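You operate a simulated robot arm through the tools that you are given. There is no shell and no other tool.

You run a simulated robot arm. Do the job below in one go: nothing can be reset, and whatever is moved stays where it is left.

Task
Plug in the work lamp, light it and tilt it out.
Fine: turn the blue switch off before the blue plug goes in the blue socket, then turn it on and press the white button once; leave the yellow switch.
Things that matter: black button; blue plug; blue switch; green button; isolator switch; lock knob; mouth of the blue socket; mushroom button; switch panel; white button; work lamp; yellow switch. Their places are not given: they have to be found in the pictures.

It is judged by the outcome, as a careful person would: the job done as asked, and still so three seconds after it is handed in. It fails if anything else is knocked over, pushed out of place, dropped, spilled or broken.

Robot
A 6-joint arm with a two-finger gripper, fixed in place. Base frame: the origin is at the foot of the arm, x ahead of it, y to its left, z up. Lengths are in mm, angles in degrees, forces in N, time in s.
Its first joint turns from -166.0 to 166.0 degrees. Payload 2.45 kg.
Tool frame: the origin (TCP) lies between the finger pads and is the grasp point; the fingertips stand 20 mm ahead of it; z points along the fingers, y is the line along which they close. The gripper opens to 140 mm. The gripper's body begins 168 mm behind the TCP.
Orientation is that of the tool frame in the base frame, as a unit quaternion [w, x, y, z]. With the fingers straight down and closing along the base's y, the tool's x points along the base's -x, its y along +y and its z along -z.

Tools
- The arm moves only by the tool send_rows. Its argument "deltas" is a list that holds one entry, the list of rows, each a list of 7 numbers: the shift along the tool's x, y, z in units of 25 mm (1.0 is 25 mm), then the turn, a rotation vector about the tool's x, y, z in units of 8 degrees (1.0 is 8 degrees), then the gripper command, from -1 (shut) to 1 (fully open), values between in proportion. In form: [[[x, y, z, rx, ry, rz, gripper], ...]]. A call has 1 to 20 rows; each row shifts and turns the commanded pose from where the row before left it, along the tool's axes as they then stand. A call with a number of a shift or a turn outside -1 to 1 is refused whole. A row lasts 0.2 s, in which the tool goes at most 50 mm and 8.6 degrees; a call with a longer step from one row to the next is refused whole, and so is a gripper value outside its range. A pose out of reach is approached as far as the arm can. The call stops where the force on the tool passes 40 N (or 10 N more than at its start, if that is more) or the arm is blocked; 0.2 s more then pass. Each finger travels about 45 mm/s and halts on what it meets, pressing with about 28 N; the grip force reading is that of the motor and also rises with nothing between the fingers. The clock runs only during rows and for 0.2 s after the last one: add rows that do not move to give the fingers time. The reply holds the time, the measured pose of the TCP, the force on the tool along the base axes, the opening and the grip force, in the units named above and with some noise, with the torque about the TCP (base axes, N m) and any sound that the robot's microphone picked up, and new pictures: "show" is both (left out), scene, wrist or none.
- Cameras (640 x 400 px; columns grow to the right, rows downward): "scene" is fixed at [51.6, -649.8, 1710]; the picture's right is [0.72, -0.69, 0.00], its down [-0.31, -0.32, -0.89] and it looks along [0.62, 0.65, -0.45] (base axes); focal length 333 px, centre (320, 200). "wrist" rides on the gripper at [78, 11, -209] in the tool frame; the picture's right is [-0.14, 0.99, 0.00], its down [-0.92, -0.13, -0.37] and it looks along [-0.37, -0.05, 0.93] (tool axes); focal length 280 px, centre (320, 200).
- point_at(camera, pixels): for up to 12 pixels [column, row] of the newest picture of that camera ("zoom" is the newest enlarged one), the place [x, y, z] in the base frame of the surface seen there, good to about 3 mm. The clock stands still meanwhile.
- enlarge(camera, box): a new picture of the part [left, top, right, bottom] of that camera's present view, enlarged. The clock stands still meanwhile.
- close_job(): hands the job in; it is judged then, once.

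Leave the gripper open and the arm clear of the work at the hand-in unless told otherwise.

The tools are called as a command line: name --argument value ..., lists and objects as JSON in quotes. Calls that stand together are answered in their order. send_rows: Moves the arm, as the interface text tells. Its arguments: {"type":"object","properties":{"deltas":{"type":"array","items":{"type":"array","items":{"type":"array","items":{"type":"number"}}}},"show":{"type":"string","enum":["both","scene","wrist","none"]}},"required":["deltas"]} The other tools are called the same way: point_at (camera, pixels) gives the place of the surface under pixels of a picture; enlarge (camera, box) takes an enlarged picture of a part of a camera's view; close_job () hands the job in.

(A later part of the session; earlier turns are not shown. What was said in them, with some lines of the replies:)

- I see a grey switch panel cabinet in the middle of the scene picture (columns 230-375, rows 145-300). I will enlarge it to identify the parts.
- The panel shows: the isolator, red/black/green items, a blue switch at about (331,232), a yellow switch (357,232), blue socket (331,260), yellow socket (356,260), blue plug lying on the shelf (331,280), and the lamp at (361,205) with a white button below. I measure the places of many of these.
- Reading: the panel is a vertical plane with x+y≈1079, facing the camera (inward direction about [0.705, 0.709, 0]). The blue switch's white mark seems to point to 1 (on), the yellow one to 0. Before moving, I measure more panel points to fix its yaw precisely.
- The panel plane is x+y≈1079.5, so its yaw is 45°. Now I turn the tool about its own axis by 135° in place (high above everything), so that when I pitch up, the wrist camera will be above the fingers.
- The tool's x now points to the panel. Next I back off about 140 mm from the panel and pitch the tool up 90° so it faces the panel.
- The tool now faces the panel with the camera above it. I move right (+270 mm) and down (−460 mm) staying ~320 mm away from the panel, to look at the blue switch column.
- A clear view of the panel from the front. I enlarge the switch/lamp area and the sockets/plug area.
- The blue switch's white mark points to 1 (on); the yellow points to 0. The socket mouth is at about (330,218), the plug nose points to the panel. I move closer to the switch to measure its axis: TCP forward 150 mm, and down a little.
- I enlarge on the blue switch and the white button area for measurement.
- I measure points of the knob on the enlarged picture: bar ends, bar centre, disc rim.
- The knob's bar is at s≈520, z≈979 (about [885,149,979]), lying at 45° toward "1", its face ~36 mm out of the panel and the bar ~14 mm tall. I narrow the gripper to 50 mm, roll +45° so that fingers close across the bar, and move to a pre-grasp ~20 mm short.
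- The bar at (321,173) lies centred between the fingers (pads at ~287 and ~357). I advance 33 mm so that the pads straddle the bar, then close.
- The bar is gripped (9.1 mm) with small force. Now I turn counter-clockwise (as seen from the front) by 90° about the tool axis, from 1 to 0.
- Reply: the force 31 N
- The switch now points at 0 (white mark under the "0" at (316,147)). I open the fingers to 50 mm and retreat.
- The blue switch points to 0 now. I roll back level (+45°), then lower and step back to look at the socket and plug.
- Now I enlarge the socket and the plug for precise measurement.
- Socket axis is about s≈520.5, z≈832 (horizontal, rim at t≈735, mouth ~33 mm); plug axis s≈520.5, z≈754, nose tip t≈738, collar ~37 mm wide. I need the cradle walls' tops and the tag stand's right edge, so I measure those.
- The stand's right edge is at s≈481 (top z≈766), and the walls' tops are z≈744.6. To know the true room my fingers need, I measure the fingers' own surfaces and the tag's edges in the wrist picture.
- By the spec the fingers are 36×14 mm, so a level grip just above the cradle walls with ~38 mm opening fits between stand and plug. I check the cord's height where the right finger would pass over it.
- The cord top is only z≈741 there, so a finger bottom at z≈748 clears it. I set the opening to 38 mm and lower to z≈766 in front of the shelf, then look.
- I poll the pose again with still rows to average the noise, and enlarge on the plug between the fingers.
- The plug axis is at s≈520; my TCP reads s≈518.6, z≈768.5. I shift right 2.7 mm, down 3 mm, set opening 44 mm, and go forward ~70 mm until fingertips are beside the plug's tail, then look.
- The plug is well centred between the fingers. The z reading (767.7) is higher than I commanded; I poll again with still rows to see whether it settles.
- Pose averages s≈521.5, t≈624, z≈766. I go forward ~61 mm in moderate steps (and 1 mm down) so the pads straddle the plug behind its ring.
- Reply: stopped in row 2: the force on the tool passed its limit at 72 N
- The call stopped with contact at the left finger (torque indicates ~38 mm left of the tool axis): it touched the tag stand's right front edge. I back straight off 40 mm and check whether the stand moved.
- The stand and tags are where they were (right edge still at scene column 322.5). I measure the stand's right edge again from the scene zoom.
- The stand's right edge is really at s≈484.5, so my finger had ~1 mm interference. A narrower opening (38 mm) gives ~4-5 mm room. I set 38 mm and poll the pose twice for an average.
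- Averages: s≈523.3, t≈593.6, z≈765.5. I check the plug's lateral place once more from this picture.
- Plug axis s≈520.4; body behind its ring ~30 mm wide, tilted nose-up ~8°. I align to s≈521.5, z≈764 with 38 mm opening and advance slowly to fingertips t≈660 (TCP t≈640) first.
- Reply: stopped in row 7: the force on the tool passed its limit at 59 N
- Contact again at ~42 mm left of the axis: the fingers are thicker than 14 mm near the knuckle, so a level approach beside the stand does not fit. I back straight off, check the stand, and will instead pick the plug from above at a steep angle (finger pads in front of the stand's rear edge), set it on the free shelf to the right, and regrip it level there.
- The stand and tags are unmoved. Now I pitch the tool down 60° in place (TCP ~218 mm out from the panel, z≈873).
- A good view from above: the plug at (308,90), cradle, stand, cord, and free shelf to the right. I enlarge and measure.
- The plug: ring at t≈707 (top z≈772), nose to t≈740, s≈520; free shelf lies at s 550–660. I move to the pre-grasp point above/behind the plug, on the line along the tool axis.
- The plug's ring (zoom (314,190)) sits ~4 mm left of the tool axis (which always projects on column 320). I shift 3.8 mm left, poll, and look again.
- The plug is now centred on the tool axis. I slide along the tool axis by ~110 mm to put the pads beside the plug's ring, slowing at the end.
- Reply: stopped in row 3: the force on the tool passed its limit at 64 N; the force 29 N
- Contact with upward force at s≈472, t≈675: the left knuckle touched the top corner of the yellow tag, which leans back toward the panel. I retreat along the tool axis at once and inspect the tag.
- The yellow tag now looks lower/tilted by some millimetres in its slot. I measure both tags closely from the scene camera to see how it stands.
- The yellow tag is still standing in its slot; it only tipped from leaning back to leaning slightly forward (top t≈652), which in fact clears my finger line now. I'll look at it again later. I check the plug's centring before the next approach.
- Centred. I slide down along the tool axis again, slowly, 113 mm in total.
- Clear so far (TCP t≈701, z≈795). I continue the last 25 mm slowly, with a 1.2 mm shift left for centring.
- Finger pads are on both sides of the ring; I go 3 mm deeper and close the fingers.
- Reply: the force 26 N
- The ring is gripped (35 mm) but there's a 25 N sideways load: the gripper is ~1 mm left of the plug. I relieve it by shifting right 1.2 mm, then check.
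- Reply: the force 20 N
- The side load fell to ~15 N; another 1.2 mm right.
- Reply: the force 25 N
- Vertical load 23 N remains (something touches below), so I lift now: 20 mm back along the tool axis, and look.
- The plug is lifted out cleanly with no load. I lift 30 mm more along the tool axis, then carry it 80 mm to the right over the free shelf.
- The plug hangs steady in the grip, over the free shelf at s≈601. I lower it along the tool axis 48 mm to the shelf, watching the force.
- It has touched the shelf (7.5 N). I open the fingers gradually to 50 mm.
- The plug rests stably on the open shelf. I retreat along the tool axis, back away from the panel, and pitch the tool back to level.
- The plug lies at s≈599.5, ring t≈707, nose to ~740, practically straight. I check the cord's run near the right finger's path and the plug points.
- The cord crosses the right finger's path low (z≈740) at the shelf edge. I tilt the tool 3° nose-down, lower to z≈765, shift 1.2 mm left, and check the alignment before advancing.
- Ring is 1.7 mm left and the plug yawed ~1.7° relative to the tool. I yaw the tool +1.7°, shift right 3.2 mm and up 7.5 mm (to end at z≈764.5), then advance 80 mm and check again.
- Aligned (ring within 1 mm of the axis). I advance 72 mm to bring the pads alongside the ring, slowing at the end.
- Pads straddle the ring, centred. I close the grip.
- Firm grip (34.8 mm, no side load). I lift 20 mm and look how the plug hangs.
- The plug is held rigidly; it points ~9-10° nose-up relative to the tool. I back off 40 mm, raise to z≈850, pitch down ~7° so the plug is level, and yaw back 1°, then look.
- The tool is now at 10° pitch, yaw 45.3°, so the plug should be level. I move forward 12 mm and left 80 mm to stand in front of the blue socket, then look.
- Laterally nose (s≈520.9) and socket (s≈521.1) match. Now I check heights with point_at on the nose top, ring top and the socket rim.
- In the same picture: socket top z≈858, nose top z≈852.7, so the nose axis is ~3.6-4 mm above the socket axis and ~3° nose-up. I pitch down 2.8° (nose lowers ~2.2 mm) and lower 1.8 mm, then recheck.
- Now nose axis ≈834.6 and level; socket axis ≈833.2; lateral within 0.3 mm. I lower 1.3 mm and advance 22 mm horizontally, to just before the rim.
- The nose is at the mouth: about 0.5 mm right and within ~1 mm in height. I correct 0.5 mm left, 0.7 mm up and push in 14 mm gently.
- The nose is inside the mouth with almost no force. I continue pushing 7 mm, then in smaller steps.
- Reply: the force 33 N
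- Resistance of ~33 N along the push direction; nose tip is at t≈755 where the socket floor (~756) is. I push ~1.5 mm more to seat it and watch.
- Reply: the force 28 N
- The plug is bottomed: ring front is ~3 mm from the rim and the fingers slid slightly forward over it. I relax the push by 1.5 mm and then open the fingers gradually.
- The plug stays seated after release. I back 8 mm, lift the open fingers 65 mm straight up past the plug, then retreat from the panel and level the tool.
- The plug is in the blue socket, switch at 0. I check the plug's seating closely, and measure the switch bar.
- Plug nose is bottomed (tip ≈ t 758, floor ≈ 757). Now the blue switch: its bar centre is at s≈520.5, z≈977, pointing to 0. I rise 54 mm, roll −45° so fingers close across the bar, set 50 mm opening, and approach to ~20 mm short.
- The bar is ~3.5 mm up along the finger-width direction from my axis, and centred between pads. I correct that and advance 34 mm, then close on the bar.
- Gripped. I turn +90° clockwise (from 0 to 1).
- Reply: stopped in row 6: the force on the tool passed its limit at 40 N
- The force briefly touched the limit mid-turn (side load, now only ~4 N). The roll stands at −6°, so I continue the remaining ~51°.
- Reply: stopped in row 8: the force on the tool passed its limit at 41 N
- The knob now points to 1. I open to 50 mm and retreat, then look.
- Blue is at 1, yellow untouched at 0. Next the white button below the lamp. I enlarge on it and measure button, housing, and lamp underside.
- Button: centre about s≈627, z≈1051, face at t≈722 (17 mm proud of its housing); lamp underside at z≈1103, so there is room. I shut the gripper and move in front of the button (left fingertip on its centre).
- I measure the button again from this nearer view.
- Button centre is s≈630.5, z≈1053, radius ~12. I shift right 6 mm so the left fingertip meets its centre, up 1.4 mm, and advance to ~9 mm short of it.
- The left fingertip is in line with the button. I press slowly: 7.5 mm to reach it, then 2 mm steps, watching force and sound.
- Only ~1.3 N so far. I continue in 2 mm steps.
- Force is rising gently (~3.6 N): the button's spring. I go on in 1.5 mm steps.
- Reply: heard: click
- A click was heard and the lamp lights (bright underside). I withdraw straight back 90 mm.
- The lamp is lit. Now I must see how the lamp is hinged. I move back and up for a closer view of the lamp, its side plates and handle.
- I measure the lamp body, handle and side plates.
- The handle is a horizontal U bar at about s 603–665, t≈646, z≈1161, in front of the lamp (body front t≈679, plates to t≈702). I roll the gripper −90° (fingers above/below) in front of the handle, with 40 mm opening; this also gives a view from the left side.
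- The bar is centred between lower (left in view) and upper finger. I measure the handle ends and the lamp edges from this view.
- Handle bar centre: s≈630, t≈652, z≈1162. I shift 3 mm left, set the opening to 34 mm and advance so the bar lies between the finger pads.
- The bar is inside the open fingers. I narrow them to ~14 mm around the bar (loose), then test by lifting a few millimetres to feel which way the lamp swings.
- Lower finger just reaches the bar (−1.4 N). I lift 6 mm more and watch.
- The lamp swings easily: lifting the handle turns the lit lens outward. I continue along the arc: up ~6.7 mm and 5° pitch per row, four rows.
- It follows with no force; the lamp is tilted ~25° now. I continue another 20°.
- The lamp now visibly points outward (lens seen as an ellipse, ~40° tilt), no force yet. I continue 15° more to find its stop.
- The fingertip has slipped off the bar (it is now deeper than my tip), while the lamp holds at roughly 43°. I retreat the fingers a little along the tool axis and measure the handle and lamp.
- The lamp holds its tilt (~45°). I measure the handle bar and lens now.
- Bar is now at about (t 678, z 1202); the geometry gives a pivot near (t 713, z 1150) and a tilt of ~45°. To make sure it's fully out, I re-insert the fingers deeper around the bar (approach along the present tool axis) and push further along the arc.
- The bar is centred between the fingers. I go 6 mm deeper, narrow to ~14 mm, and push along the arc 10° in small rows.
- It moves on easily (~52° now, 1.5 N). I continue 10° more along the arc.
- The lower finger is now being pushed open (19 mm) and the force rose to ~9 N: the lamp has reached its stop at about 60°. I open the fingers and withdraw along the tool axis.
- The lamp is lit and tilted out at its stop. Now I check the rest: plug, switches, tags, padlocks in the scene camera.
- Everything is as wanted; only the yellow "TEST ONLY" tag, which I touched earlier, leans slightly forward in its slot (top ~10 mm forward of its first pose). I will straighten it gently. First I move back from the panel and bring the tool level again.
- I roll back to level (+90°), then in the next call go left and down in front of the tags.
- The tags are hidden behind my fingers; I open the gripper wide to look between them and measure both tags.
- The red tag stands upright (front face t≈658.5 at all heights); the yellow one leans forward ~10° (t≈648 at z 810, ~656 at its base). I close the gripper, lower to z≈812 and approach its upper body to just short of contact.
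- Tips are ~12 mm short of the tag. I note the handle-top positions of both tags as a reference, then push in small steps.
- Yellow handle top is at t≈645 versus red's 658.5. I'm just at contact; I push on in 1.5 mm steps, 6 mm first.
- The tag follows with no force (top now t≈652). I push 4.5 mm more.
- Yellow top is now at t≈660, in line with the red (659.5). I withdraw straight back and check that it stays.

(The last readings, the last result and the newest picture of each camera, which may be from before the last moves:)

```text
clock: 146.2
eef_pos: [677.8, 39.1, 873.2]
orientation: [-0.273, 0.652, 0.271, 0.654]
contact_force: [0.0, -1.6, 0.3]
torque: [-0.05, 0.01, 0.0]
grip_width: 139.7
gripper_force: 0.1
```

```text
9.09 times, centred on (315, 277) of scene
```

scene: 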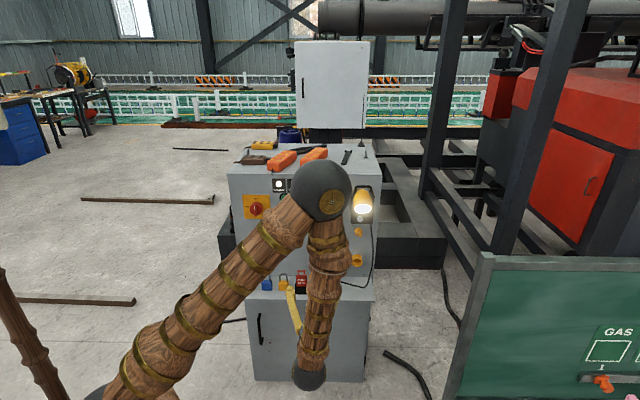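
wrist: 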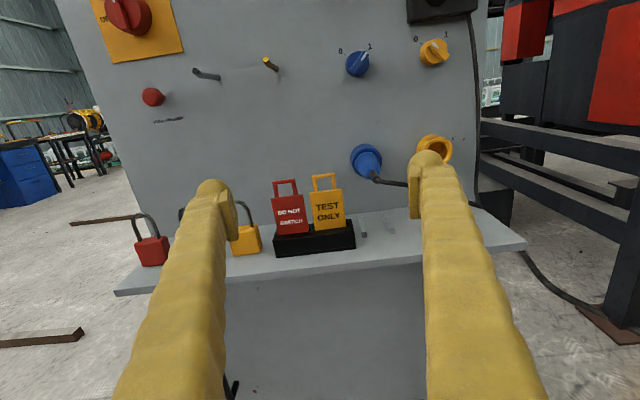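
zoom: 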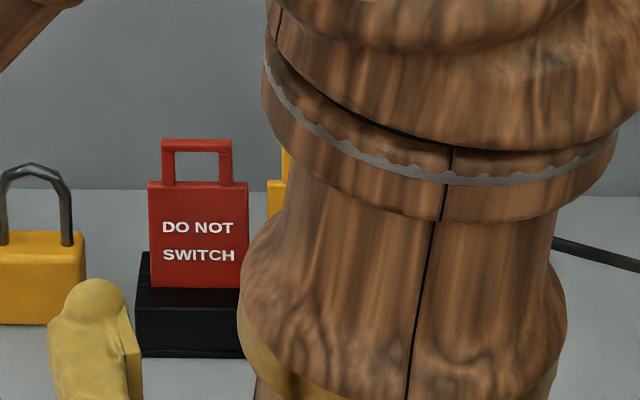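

The yellow tag stands upright again, level with the red one. Now I raise the arm clear of the work with the gripper open and take a last look.

send_rows --deltas '[[[0.3, 0, -0.9, 0, 0, 0, 1], [0.9, -0.3, -0.3, 0, 0, 0, 1], [0.9, -0.3, -0.3, 0, 0, 0, 1], [0.9, -0.3, 0, 0, 0, 0, 1], [0.9, -0.3, 0, 0, 0, 0, 1], [0.9, -0.3, 0, 0, 0, 0, 1], [0.9, -0.3, 0, 0, 0, 0, 1], [0.9, -0.3, 0, 0, 0, 0, 1], [0.9, -0.3, 0, 0, 0, 0, 1], [0.9, -0.3, 0, 0, 0, 0, 1], [0.9, -0.3, 0, 0, 0, 0, 1], [0.9, -0.3, 0, 0, 0, 0, 1], [0.9, -0.3, 0, 0, 0, 0, 1], [0.9, -0.3, 0, 0, 0, 0, 1], [0.9, -0.3, 0, 0, 0, 0, 1], [0.9, -0.3, 0, 0, 0, 0, 1], [0.9, -0.3, 0, 0, 0, 0, 1], [0.9, -0.3, 0, 0, 0, 0, 1], [0.9, -0.3, 0, 0, 0, 0, 1], [0, 0, 0, 0, 0, 0, 1]]]' --show "both"

enlarge --camera "scene" --box '[225, 215, 385, 315]'

enlarge --camera "scene" --box '[225, 145, 385, 245]'

```text
clock: 150.3
eef_pos: [604.5, 79.4, 1288.5]
orientation: [-0.272, 0.652, 0.271, 0.654]
contact_force: [-0.2, 0.1, 0.2]
torque: [-0.03, -0.03, 0.02]
grip_width: 140.1
gripper_force: 0.1
out of reach, approached as far as the arm can: row 1, 2, 3, 4, 5, 6, 7, 9
```

scene: 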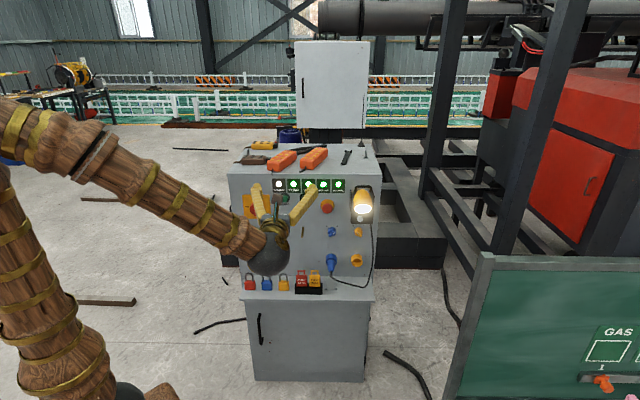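
wrist: 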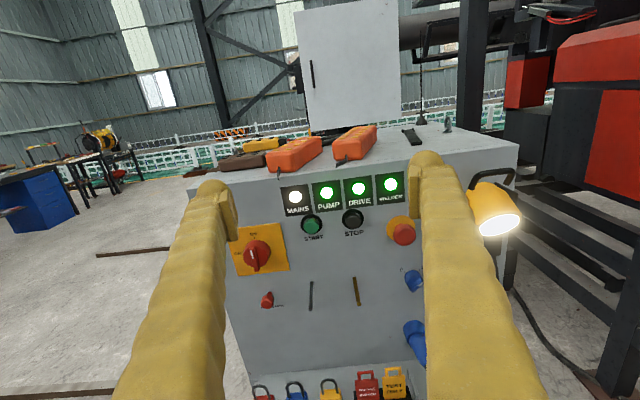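

```text
4.00 times, centred on (305, 265) of scene
```

zoom: 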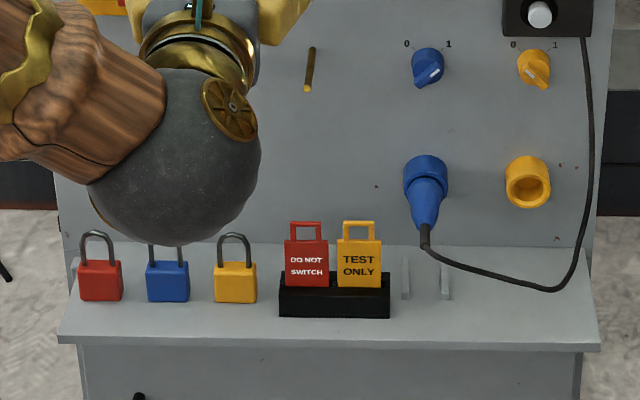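

```text
4.00 times, centred on (305, 195) of scene
```

zoom: 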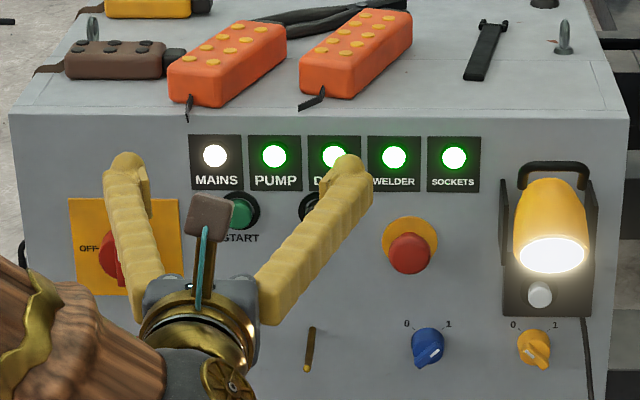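

Final state: blue plug in the blue socket, blue switch at 1, yellow switch still at 0, lamp lit and tilted out, other indicators unchanged, tags and padlocks standing, gripper open and the arm about 280 mm clear of the panel. I hand the job in.

close_job

```text
The job is handed in.
```

The job is done and handed in. The lamp is plugged into the blue socket, lit, and tilted out to its stop at about 60°.

- **Order:** I turned the blue switch to 0 before the plug went in, then back to 1. I pressed the white button once; it clicked and the lamp came on.
- **Yellow switch:** I left it alone; it is still at 0.
- **Other indicators:** They looked unchanged in the last picture.

**Contact with the tag stand:** While reaching for the plug I touched the stand twice, and it did not move. I also knocked the yellow "TEST ONLY" tag so that it leaned forward about 10° in its slot. I pushed it upright afterwards and it stayed level with the red one. It still sits about 4 mm left of where it started.

The gripper is open and the arm is about 280 mm clear of the panel.
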